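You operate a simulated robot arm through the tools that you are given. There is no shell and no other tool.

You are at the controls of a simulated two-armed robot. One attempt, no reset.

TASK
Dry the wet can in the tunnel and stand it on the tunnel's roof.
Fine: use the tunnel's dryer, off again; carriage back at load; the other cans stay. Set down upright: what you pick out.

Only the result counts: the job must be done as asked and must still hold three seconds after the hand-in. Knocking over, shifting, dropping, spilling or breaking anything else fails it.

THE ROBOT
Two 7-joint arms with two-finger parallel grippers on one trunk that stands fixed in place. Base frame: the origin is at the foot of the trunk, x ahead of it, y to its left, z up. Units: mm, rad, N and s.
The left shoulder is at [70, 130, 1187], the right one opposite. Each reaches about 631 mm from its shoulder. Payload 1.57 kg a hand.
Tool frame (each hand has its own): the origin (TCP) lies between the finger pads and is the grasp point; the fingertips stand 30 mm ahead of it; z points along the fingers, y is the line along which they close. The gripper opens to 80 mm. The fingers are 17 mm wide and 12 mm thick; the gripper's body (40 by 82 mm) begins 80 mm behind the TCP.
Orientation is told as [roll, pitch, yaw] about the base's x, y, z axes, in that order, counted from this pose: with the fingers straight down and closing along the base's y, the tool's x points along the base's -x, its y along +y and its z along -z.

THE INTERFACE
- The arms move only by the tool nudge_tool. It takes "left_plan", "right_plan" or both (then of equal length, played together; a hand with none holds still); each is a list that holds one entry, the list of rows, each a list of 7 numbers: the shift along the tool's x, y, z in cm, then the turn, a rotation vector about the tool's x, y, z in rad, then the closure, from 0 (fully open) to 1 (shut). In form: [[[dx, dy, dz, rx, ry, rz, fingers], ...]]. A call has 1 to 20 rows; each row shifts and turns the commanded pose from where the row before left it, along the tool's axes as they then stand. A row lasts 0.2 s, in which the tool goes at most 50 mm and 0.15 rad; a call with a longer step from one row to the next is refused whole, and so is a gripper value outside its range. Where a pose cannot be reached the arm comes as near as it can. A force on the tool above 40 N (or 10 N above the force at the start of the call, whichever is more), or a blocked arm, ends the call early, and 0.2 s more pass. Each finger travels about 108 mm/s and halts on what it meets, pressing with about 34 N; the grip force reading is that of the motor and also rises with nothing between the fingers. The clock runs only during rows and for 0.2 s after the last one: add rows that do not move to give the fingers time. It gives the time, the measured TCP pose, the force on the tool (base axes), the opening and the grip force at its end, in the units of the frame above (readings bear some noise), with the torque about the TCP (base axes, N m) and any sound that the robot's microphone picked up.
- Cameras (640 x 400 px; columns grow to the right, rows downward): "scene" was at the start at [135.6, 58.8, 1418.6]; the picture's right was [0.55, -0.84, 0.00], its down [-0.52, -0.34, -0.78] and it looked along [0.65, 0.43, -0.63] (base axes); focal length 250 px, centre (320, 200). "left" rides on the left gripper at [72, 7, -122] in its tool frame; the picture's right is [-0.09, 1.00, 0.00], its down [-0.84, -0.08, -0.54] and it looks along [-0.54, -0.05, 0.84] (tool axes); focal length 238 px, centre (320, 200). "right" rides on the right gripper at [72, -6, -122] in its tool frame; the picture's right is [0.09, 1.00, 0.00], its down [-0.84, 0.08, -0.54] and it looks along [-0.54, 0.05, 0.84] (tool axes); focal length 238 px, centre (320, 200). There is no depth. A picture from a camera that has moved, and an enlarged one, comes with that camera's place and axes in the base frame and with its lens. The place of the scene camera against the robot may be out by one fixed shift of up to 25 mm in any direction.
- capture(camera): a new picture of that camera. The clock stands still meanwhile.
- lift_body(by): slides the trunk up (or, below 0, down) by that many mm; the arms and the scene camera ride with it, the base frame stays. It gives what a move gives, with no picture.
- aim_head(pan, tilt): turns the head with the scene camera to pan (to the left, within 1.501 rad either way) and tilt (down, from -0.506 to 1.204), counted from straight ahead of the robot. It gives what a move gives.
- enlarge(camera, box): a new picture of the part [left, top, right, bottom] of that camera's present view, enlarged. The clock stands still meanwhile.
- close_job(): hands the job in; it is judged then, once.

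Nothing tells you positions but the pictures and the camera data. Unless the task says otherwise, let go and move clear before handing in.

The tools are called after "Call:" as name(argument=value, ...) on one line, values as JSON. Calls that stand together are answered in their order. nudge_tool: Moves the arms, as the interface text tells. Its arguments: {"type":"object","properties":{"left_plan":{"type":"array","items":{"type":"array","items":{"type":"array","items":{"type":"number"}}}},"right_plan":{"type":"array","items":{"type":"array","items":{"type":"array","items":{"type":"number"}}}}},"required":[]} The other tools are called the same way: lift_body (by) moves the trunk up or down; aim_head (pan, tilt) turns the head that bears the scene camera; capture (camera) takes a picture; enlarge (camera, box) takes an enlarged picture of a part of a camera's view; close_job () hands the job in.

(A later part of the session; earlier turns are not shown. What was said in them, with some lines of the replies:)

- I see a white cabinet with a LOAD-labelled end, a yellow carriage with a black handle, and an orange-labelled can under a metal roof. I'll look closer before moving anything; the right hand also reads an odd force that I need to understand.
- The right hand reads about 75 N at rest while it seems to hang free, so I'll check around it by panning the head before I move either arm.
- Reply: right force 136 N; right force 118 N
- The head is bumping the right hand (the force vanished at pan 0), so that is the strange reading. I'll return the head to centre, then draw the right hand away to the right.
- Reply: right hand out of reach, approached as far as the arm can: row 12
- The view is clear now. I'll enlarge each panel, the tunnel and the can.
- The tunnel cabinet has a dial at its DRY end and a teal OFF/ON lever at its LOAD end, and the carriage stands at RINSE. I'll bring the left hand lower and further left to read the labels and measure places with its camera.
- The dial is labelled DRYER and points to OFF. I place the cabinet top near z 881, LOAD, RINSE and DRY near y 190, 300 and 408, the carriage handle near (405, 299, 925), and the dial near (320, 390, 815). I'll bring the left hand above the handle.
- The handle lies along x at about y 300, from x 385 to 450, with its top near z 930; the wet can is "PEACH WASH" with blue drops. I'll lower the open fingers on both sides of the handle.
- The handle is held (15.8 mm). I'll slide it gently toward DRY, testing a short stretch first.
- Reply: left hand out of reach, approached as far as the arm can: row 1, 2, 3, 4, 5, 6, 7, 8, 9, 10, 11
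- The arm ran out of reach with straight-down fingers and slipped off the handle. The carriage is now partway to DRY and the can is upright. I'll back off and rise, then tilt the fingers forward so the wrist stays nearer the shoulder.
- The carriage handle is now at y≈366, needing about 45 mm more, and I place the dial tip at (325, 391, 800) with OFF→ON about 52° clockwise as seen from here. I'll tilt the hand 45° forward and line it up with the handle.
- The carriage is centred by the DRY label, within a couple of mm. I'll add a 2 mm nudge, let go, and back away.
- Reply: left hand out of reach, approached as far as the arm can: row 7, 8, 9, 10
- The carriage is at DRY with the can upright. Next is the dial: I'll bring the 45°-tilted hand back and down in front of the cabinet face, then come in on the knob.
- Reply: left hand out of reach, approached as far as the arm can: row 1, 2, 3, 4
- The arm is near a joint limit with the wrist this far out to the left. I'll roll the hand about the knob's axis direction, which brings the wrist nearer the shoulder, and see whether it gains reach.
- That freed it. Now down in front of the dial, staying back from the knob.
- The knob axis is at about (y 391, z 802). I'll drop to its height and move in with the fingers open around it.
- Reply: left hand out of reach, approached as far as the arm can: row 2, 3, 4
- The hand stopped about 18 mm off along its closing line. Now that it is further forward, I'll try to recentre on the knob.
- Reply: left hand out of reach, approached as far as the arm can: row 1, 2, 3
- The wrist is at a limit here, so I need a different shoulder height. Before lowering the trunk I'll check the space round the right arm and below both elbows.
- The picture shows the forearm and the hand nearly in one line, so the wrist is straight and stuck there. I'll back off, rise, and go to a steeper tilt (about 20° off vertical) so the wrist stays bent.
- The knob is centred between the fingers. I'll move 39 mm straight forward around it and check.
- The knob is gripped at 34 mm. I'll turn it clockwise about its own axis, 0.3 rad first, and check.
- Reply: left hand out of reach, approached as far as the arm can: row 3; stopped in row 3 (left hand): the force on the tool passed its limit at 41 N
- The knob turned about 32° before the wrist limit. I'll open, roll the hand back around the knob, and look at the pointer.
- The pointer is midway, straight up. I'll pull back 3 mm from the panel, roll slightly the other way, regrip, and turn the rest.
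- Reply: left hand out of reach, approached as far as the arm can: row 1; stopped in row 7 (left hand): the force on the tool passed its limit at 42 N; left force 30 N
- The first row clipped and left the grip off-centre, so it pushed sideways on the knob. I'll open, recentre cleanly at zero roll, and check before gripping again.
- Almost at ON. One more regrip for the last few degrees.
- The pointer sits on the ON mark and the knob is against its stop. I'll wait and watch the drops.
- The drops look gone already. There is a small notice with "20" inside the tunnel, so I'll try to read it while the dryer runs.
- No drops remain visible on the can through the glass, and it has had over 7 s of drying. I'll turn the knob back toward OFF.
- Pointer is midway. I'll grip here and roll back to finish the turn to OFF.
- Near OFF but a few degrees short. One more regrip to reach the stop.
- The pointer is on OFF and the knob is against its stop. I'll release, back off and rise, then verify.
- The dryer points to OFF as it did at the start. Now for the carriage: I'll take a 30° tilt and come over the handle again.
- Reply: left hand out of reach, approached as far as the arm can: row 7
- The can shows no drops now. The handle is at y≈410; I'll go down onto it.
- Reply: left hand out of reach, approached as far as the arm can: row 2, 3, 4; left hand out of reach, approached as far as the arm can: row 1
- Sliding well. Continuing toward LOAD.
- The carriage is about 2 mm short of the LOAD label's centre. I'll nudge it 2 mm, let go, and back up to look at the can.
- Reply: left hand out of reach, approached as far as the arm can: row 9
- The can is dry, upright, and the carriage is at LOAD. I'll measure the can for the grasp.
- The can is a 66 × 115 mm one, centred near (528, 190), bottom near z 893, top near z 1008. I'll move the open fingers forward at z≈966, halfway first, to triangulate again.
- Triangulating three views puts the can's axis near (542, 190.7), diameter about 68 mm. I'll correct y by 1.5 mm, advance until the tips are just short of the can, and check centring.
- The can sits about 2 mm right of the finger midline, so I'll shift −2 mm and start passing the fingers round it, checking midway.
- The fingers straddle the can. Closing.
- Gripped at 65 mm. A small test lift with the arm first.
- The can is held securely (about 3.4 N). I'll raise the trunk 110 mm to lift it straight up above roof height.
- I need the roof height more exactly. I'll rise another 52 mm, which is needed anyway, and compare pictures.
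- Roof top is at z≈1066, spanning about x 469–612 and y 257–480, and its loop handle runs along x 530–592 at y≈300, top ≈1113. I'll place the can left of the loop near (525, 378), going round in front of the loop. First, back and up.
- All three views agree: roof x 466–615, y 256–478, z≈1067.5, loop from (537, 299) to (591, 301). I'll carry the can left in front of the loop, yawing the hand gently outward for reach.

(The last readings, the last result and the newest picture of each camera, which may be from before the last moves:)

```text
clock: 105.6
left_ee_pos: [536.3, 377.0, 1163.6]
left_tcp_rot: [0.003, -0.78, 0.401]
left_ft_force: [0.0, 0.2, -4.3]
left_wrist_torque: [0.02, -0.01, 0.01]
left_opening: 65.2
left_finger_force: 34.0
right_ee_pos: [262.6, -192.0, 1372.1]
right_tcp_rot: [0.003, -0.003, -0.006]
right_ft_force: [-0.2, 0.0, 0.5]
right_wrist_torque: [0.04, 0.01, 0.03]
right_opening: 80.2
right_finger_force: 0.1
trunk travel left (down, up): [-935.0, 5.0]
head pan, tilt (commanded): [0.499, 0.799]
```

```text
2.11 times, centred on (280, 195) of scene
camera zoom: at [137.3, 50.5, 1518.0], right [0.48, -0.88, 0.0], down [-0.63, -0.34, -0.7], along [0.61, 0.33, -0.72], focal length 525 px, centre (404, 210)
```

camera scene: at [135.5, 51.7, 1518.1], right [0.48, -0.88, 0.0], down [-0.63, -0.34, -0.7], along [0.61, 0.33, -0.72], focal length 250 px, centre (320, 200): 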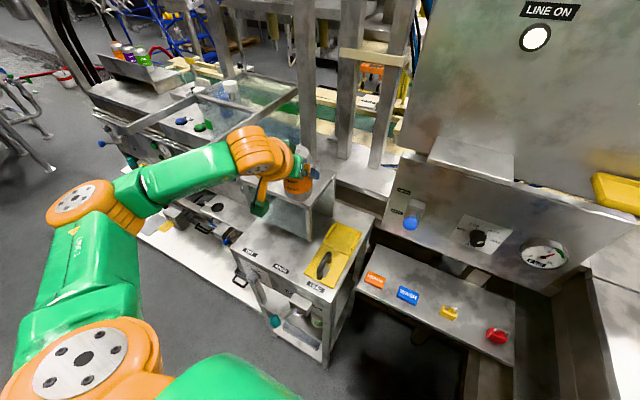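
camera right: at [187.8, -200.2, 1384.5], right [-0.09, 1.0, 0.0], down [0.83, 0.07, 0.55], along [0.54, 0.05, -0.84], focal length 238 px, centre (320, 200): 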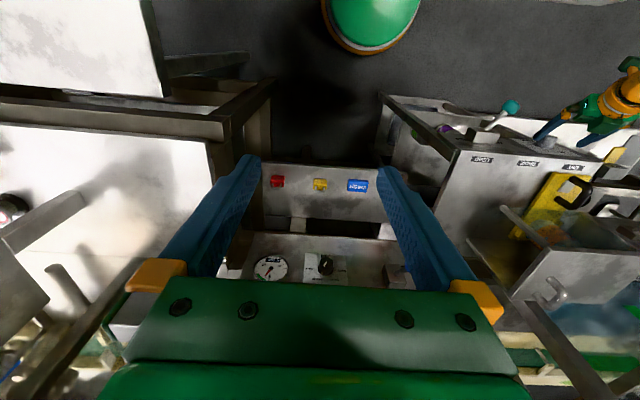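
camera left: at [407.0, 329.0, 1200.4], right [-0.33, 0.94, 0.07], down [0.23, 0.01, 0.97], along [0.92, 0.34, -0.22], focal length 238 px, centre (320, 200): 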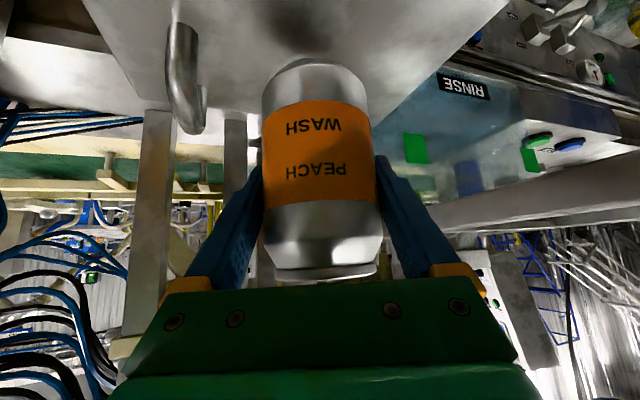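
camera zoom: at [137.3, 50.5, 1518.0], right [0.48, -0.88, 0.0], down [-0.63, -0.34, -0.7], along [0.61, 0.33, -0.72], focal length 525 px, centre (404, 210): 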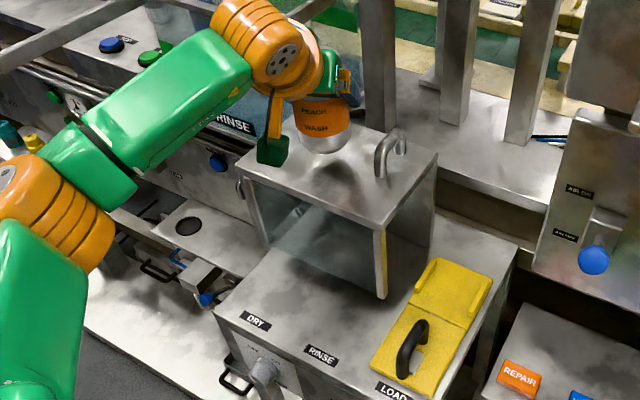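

The can hangs over a clear part of the roof. I'll lower it to just above the surface.

Call:
nudge_tool(left_plan=[[[0.6, 0, 0.602, 0, 0, 0, 1], [0.4, 0, 0.402, 0, 0, 0, 1], [0.2, 0, 0.201, 0, 0, 0, 1], [0, 0, 0, 0, 0, 0, 1]]])

Call:
capture(camera="left")

Call:
enlarge(camera="scene", box=[240, 100, 340, 200])

```text
clock: 106.6
left_ee_pos: [533.6, 378.5, 1148.6]
left_tcp_rot: [0.002, -0.781, 0.403]
left_ft_force: [-0.5, -0.6, -4.0]
left_wrist_torque: [0.02, -0.03, -0.02]
left_opening: 65.1
left_finger_force: 34.6
right_ee_pos: [262.0, -191.8, 1372.8]
right_tcp_rot: [0.003, -0.002, -0.005]
right_ft_force: [1.1, 0.1, 0.0]
right_wrist_torque: [0.01, 0.02, 0.0]
right_opening: 79.9
right_finger_force: 0.0
trunk travel left (down, up): [-935.0, 5.0]
head pan, tilt (commanded): [0.499, 0.799]
```

```text
taken
camera left: at [405.3, 330.9, 1184.1], right [-0.33, 0.94, 0.07], down [0.23, 0.01, 0.97], along [0.92, 0.34, -0.22], focal length 238 px, centre (320, 200)
```

left: 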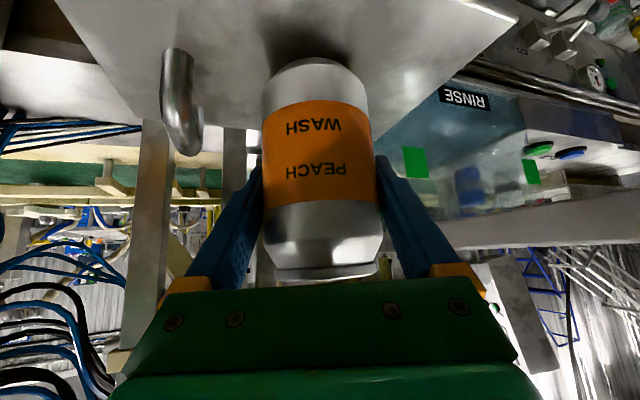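

```text
4.00 times, centred on (290, 150) of scene
camera zoom: at [135.9, 51.0, 1518.1], right [0.48, -0.88, 0.0], down [-0.63, -0.34, -0.7], along [0.61, 0.33, -0.72], focal length 998 px, centre (440, 400)
```

zoom: 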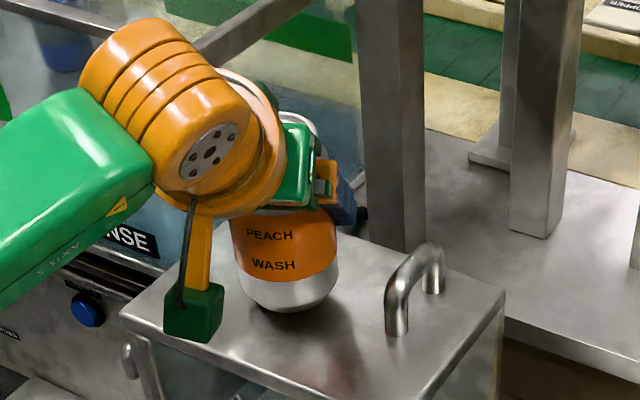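

Call:
nudge_tool(left_plan=[[[0.141, 0, 0.142, 0, 0, 0, 1], [0.141, 0, 0.142, 0, 0, 0, 1], [0, 0, 0, 0, 0, 0, 1]]])

Call:
nudge_tool(left_plan=[[[0.141, 0, 0.142, 0, 0, 0, 1], [0, 0, 0, 0, 0, 0, 1]]])

Call:
nudge_tool(left_plan=[[[0.0705, 0, 0.071, 0, 0, 0, 1], [0, 0, 0, 0, 0, 0, 1]]])

```text
clock: 107.4
left_ee_pos: [533.5, 378.0, 1144.8]
left_tcp_rot: [0.0, -0.782, 0.401]
left_ft_force: [-0.2, -0.1, -3.4]
left_wrist_torque: [0.01, 0.02, 0.04]
left_opening: 65.5
left_finger_force: 34.2
right_ee_pos: [260.8, -191.9, 1372.7]
right_tcp_rot: [0.003, -0.003, -0.005]
right_ft_force: [0.2, 0.5, 0.0]
right_wrist_torque: [0.0, 0.02, -0.01]
right_opening: 80.0
right_finger_force: 0.0
trunk travel left (down, up): [-935.0, 5.0]
head pan, tilt (commanded): [0.499, 0.799]
```

```text
clock: 108.0
left_ee_pos: [533.5, 378.3, 1142.7]
left_tcp_rot: [0.002, -0.782, 0.4]
left_ft_force: [-0.2, 0.5, -3.3]
left_wrist_torque: [0.02, 0.02, 0.0]
left_opening: 65.4
left_finger_force: 34.3
right_ee_pos: [262.3, -192.0, 1372.3]
right_tcp_rot: [0.001, -0.005, -0.006]
right_ft_force: [-0.5, 0.1, -0.3]
right_wrist_torque: [0.01, 0.01, -0.01]
right_opening: 80.0
right_finger_force: 0.0
trunk travel left (down, up): [-935.0, 5.0]
head pan, tilt (commanded): [0.499, 0.799]
```

```text
clock: 108.6
left_ee_pos: [533.7, 378.1, 1141.2]
left_tcp_rot: [0.001, -0.781, 0.401]
left_ft_force: [1.1, 0.0, -3.3]
left_wrist_torque: [0.0, 0.03, 0.01]
left_opening: 65.3
left_finger_force: 33.9
right_ee_pos: [260.8, -191.6, 1373.3]
right_tcp_rot: [0.003, -0.002, -0.005]
right_ft_force: [0.4, -0.4, 0.1]
right_wrist_torque: [0.02, 0.02, 0.0]
right_opening: 79.9
right_finger_force: 0.0
trunk travel left (down, up): [-935.0, 5.0]
head pan, tilt (commanded): [0.499, 0.799]
```

No contact yet; continuing down in 1 mm steps.

Call:
nudge_tool(left_plan=[[[0.0705, 0, 0.071, 0, 0, 0, 1], [0, 0, 0, 0, 0, 0, 1]]])

Call:
nudge_tool(left_plan=[[[0.0705, 0, 0.071, 0, 0, 0, 1], [0, 0, 0, 0, 0, 0, 1]]])

Call:
enlarge(camera="scene", box=[270, 140, 340, 190])

```text
clock: 109.2
left_ee_pos: [534.8, 378.0, 1142.3]
left_tcp_rot: [0.002, -0.781, 0.402]
left_ft_force: [-0.1, 1.6, -3.1]
left_wrist_torque: [0.0, -0.01, -0.03]
left_opening: 65.4
left_finger_force: 34.3
right_ee_pos: [261.8, -191.1, 1373.2]
right_tcp_rot: [0.003, -0.004, -0.004]
right_ft_force: [-0.7, -0.7, -0.2]
right_wrist_torque: [-0.05, -0.03, -0.03]
right_opening: 79.9
right_finger_force: 0.0
trunk travel left (down, up): [-935.0, 5.0]
head pan, tilt (commanded): [0.499, 0.799]
```

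```text
clock: 109.8
left_ee_pos: [534.3, 378.4, 1139.8]
left_tcp_rot: [0.0, -0.781, 0.402]
left_ft_force: [0.4, -0.1, -3.1]
left_wrist_torque: [-0.01, -0.04, 0.0]
left_opening: 65.4
left_finger_force: 34.2
right_ee_pos: [261.3, -192.2, 1373.4]
right_tcp_rot: [0.002, -0.004, -0.004]
right_ft_force: [0.5, 0.4, -0.1]
right_wrist_torque: [-0.03, -0.01, -0.01]
right_opening: 79.9
right_finger_force: 0.1
trunk travel left (down, up): [-935.0, 5.0]
head pan, tilt (commanded): [0.499, 0.799]
```

```text
8.00 times, centred on (305, 165) of scene
camera zoom: at [136.1, 51.0, 1518.1], right [0.48, -0.88, 0.0], down [-0.63, -0.34, -0.7], along [0.61, 0.33, -0.72], focal length 1996 px, centre (440, 480)
```

zoom: 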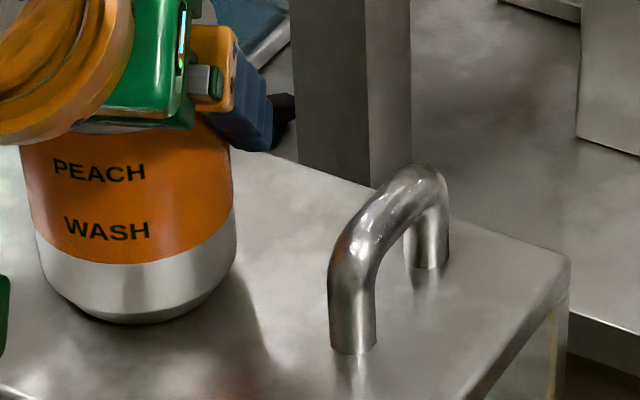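

Call:
nudge_tool(left_plan=[[[0.0705, 0, 0.071, 0, 0, 0, 1], [0, 0, 0, 0, 0, 0, 1]]])

Call:
nudge_tool(left_plan=[[[0.0705, 0, 0.071, 0, 0, 0, 1], [0, 0, 0, 0, 0, 0, 1]]])

```text
clock: 110.4
left_ee_pos: [535.5, 377.0, 1138.9]
left_tcp_rot: [0.003, -0.783, 0.4]
left_ft_force: [0.7, 0.2, -2.0]
left_wrist_torque: [0.01, -0.06, 0.04]
left_opening: 65.2
left_finger_force: 34.0
right_ee_pos: [260.3, -191.2, 1372.4]
right_tcp_rot: [0.003, -0.004, -0.006]
right_ft_force: [-0.7, -1.0, -0.1]
right_wrist_torque: [0.0, 0.02, 0.0]
right_opening: 79.9
right_finger_force: 0.0
trunk travel left (down, up): [-935.0, 5.0]
head pan, tilt (commanded): [0.499, 0.799]
```

```text
clock: 111.0
left_ee_pos: [532.9, 377.1, 1138.1]
left_tcp_rot: [0.002, -0.785, 0.403]
left_ft_force: [3.3, 1.6, 4.5]
left_wrist_torque: [-0.07, -0.02, 0.07]
left_opening: 65.2
left_finger_force: 33.8
right_ee_pos: [260.3, -194.0, 1371.7]
right_tcp_rot: [0.003, -0.006, -0.005]
right_ft_force: [0.1, 0.4, 0.2]
right_wrist_torque: [0.02, 0.01, -0.04]
right_opening: 79.9
right_finger_force: 0.1
trunk travel left (down, up): [-935.0, 5.0]
head pan, tilt (commanded): [0.499, 0.799]
```

Contact: the roof now carries the can. I'll open the fingers gradually.

Call:
nudge_tool(left_plan=[[[0, 0, 0, 0, 0, 0, 0.25], [0, 0, 0, 0, 0, 0, 0.17], [0, 0, 0, 0, 0, 0, 0.13], [0, 0, 0, 0, 0, 0, 0.08], [0, 0, 0, 0, 0, 0, 0], [0, 0, 0, 0, 0, 0, 0]]])

Call:
capture(camera="left")

Call:
enlarge(camera="scene", box=[240, 100, 340, 200])

```text
clock: 112.4
left_ee_pos: [532.6, 377.6, 1137.7]
left_tcp_rot: [0.002, -0.782, 0.401]
left_ft_force: [-0.5, -0.1, -0.8]
left_wrist_torque: [-0.01, 0.0, 0.01]
left_opening: 79.8
left_finger_force: 0.1
right_ee_pos: [259.9, -193.6, 1372.7]
right_tcp_rot: [0.005, -0.005, -0.006]
right_ft_force: [-0.9, -0.1, -0.4]
right_wrist_torque: [0.03, -0.01, -0.04]
right_opening: 80.2
right_finger_force: 0.1
trunk travel left (down, up): [-935.0, 5.0]
head pan, tilt (commanded): [0.499, 0.799]
```

```text
taken
camera left: at [403.9, 330.3, 1174.2], right [-0.33, 0.94, 0.07], down [0.22, 0.01, 0.97], along [0.92, 0.34, -0.21], focal length 238 px, centre (320, 200)
```

left: 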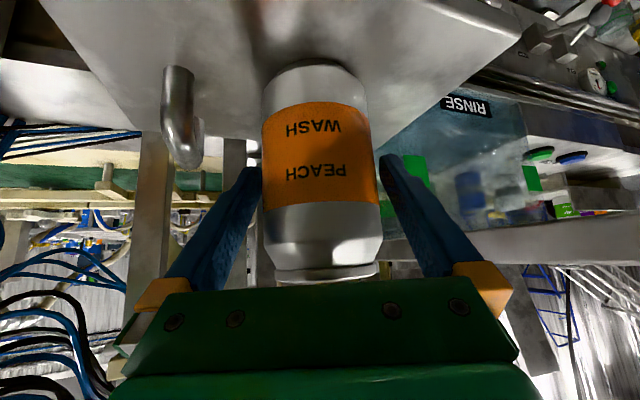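

```text
4.00 times, centred on (290, 150) of scene
camera zoom: at [134.8, 50.1, 1518.3], right [0.48, -0.88, 0.0], down [-0.63, -0.34, -0.7], along [0.61, 0.33, -0.72], focal length 998 px, centre (440, 400)
```

zoom: 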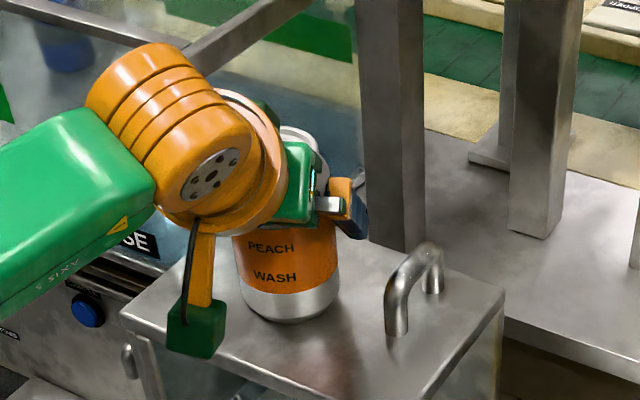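

The can is free and standing. I'll withdraw slowly along the finger axis.

Call:
nudge_tool(left_plan=[[[0, 0, -0.8, 0, 0, 0, 0], [0, 0, -0.8, 0, 0, 0, 0], [0, 0, -0.8, 0, 0, 0, 0]]])

Call:
capture(camera="left")

```text
clock: 113.2
left_ee_pos: [516.8, 371.7, 1157.2]
left_tcp_rot: [0.002, -0.781, 0.402]
left_ft_force: [0.8, -0.6, 0.4]
left_wrist_torque: [0.0, 0.01, -0.02]
left_opening: 80.1
left_finger_force: 0.1
right_ee_pos: [260.4, -193.0, 1372.3]
right_tcp_rot: [0.003, -0.006, -0.005]
right_ft_force: [-0.1, 0.2, -1.2]
right_wrist_torque: [-0.01, 0.01, 0.02]
right_opening: 80.2
right_finger_force: 0.1
trunk travel left (down, up): [-935.0, 5.0]
head pan, tilt (commanded): [0.499, 0.799]
```

```text
taken
camera left: at [387.4, 323.5, 1192.5], right [-0.33, 0.94, 0.07], down [0.22, 0.01, 0.97], along [0.92, 0.34, -0.21], focal length 238 px, centre (320, 200)
```

left: 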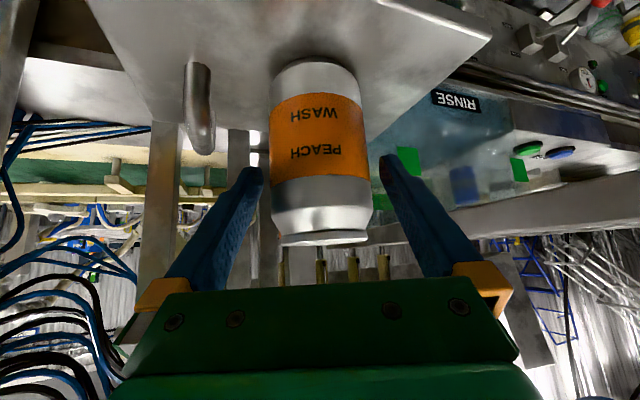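

Call:
nudge_tool(left_plan=[[[0, 0, -1.2, 0, 0, 0, 0], [0, 0, -1.5, 0, 0, 0, 0], [0, 0, -1.5, 0, 0, 0, 0], [0, 0, -1.5, 0, 0, 0, 0], [0, 0, -1.5, 0, 0, 0, 0]]])

Call:
capture(camera="left")

Call:
capture(camera="scene")

```text
clock: 114.4
left_ee_pos: [470.0, 351.9, 1207.8]
left_tcp_rot: [0.001, -0.784, 0.401]
left_ft_force: [0.4, -0.1, -0.1]
left_wrist_torque: [-0.02, 0.02, 0.01]
left_opening: 80.1
left_finger_force: 0.0
right_ee_pos: [258.7, -192.8, 1372.9]
right_tcp_rot: [0.004, -0.007, -0.005]
right_ft_force: [-0.8, -0.2, -0.8]
right_wrist_torque: [-0.02, -0.03, -0.01]
right_opening: 79.9
right_finger_force: 0.1
trunk travel left (down, up): [-935.0, 5.0]
head pan, tilt (commanded): [0.499, 0.799]
```

```text
taken
camera left: at [340.2, 304.1, 1243.6], right [-0.33, 0.94, 0.07], down [0.22, 0.01, 0.97], along [0.92, 0.34, -0.21], focal length 238 px, centre (320, 200)
```

left: 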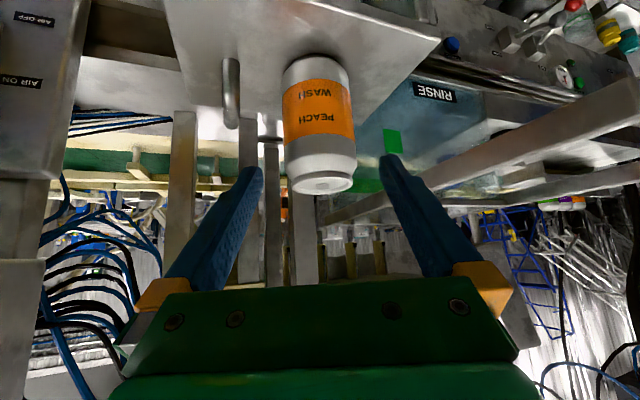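

```text
taken
camera scene: at [134.1, 49.9, 1518.3], right [0.48, -0.88, 0.0], down [-0.63, -0.34, -0.7], along [0.61, 0.33, -0.72], focal length 250 px, centre (320, 200)
```

scene: 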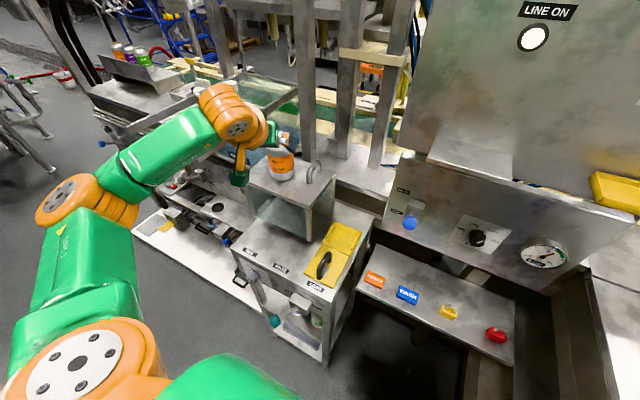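

The can stands upright on the roof. I'll draw the hand further clear, then check the carriage, dial and cans.

Call:
nudge_tool(left_plan=[[[1.418, 0, -1.411, 0, 0, 0, 0], [1.418, 0, -1.411, 0, 0, 0, 0], [1.418, 0, -1.411, 0, 0, 0, 0]]])

Call:
capture(camera="scene")

Call:
enlarge(camera="scene", box=[225, 110, 385, 300])

Call:
enlarge(camera="scene", box=[225, 240, 355, 370])

```text
clock: 115.2
left_ee_pos: [414.9, 327.9, 1209.1]
left_tcp_rot: [0.001, -0.784, 0.401]
left_ft_force: [-0.3, 0.2, 0.0]
left_wrist_torque: [-0.01, 0.01, -0.01]
left_opening: 80.2
left_finger_force: 0.0
right_ee_pos: [258.8, -193.4, 1373.0]
right_tcp_rot: [0.005, -0.007, -0.004]
right_ft_force: [0.1, -0.4, 0.0]
right_wrist_torque: [0.02, -0.02, 0.04]
right_opening: 80.0
right_finger_force: 0.2
trunk travel left (down, up): [-935.0, 5.0]
head pan, tilt (commanded): [0.499, 0.799]
```

```text
taken
camera scene: at [133.9, 49.9, 1518.3], right [0.48, -0.88, 0.0], down [-0.63, -0.34, -0.7], along [0.61, 0.33, -0.72], focal length 250 px, centre (320, 200)
```

scene: 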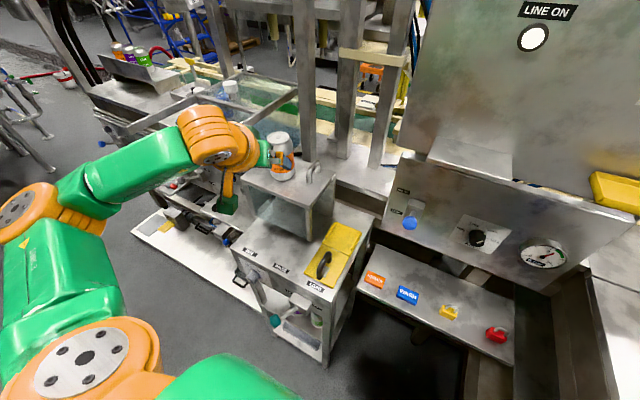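

```text
2.11 times, centred on (305, 205) of scene
camera zoom: at [133.9, 49.9, 1518.3], right [0.48, -0.88, 0.0], down [-0.63, -0.34, -0.7], along [0.61, 0.33, -0.72], focal length 525 px, centre (352, 190)
```

zoom: 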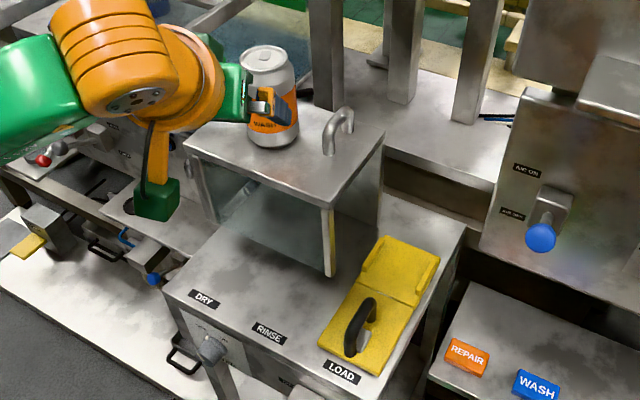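

```text
3.08 times, centred on (290, 305) of scene
camera zoom: at [133.9, 49.9, 1518.3], right [0.48, -0.88, 0.0], down [-0.63, -0.34, -0.7], along [0.61, 0.33, -0.72], focal length 768 px, centre (412, -123)
```

zoom: 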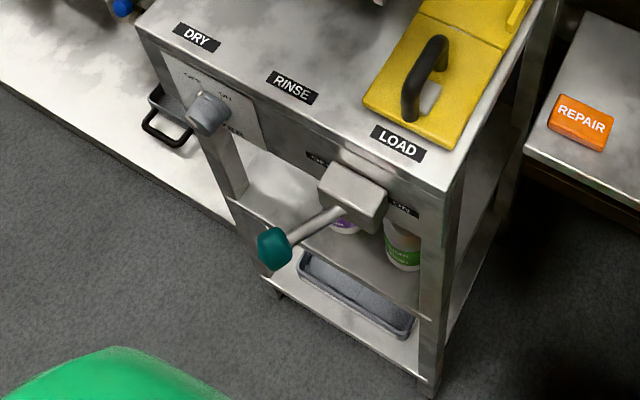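

Call:
enlarge(camera="scene", box=[240, 235, 300, 290])

Call:
enlarge(camera="scene", box=[290, 220, 370, 300])

Call:
enlarge(camera="scene", box=[240, 115, 340, 215])

```text
7.27 times, centred on (270, 262) of scene
camera zoom: at [133.9, 49.9, 1518.3], right [0.48, -0.88, 0.0], down [-0.63, -0.34, -0.7], along [0.61, 0.33, -0.72], focal length 1814 px, centre (684, -254)
```

zoom: 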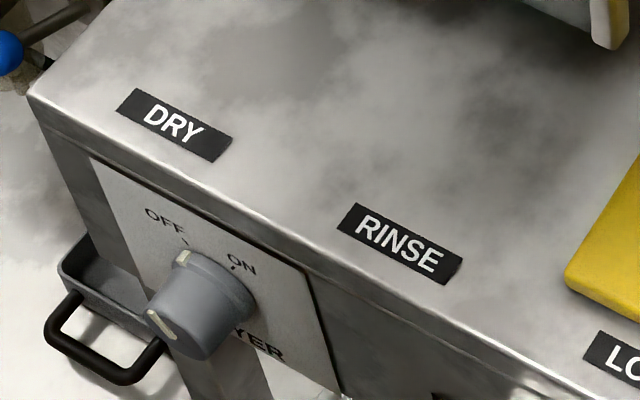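

```text
5.00 times, centred on (330, 260) of scene
camera zoom: at [133.9, 49.9, 1518.3], right [0.48, -0.88, 0.0], down [-0.63, -0.34, -0.7], along [0.61, 0.33, -0.72], focal length 1247 px, centre (270, -100)
```

zoom: 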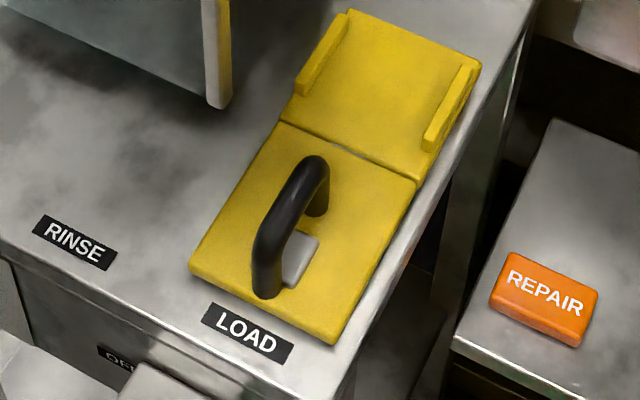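

```text
4.00 times, centred on (290, 165) of scene
camera zoom: at [133.9, 49.9, 1518.3], right [0.48, -0.88, 0.0], down [-0.63, -0.34, -0.7], along [0.61, 0.33, -0.72], focal length 998 px, centre (440, 340)
```

zoom: 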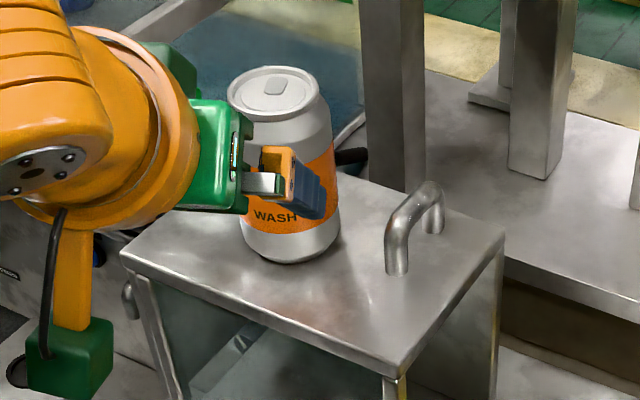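

The dial points to OFF, the carriage is lined up with LOAD, the lever and shelf cans are untouched, and the dry can stands on the roof. I'll back the hand off a little more and take a last look.

Call:
nudge_tool(left_plan=[[[1.06, 0, -1.06, 0, 0, 0, 0], [1.06, 0, -1.06, 0, 0, 0, 0], [0, 0, 0, 0, 0, 0, 0], [0, 0, 0, 0, 0, 0, 0]]])

Call:
capture(camera="left")

Call:
enlarge(camera="scene", box=[225, 100, 385, 300])

Call:
enlarge(camera="left", box=[260, 20, 400, 200])

```text
clock: 116.2
left_ee_pos: [389.1, 315.9, 1205.5]
left_tcp_rot: [0.001, -0.782, 0.403]
left_ft_force: [0.3, 0.2, -1.2]
left_wrist_torque: [0.0, -0.02, -0.04]
left_opening: 80.1
left_finger_force: 0.0
right_ee_pos: [261.2, -192.5, 1373.7]
right_tcp_rot: [0.004, -0.004, -0.005]
right_ft_force: [-0.8, 0.0, 0.3]
right_wrist_torque: [-0.03, 0.02, -0.03]
right_opening: 80.1
right_finger_force: 0.0
trunk travel left (down, up): [-935.0, 5.0]
head pan, tilt (commanded): [0.499, 0.799]
```

```text
taken
camera left: at [260.2, 268.1, 1242.5], right [-0.33, 0.94, 0.07], down [0.23, 0.01, 0.97], along [0.92, 0.34, -0.22], focal length 238 px, centre (320, 200)
```

left: 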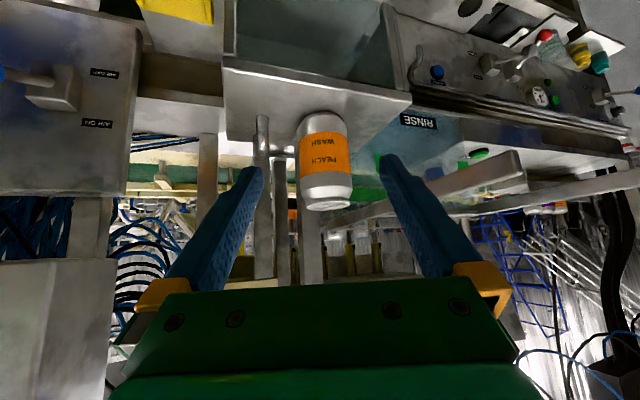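

```text
2.00 times, centred on (305, 200) of scene
camera zoom: at [135.5, 50.2, 1518.2], right [0.48, -0.88, 0.0], down [-0.63, -0.34, -0.7], along [0.61, 0.33, -0.72], focal length 499 px, centre (350, 200)
```

zoom: 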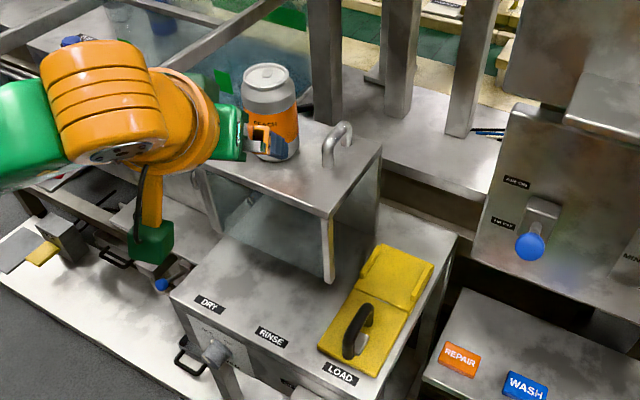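

```text
2.22 times, centred on (330, 110) of left
camera zoom: at [260.2, 268.1, 1242.5], right [-0.33, 0.94, 0.07], down [0.23, 0.01, 0.97], along [0.92, 0.34, -0.22], focal length 530 px, centre (298, 400)
```

zoom: 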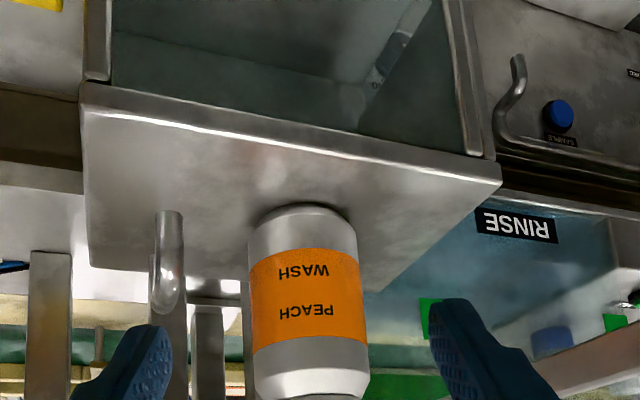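

The can is dry, with no drops left, and stands upright on the tunnel's roof. The dryer is at OFF, the carriage is at LOAD, and the other cans are in place. Both hands are clear, so I'm handing in.

Call:
close_job()

```text
The job is handed in.
```

The PEACH WASH can is dry and stands upright on the tunnel's roof, to the left of the loop handle. I have handed the job in, but I don't have the verdict yet.

- **Drying:** I slid the carriage to DRY and turned the dryer dial to ON. I saw no drops left on the can about 2 s later, and left the dryer on for at least 6 s in all.
- **Dryer:** the dial is back at OFF, against its stop.
- **Carriage:** it is back at LOAD, within about 2 mm of the centre of its label.
- **Other cans:** I did not touch the LIME and BERRY cans on the shelf below, and the OFF/ON lever is still at OFF.

My first push toward DRY ran out of arm reach and the hand slipped off the carriage handle. The can stayed upright, so I took hold again and finished the move. At the start the head was pressing against the right hand; I moved that arm aside, and it touched nothing else.
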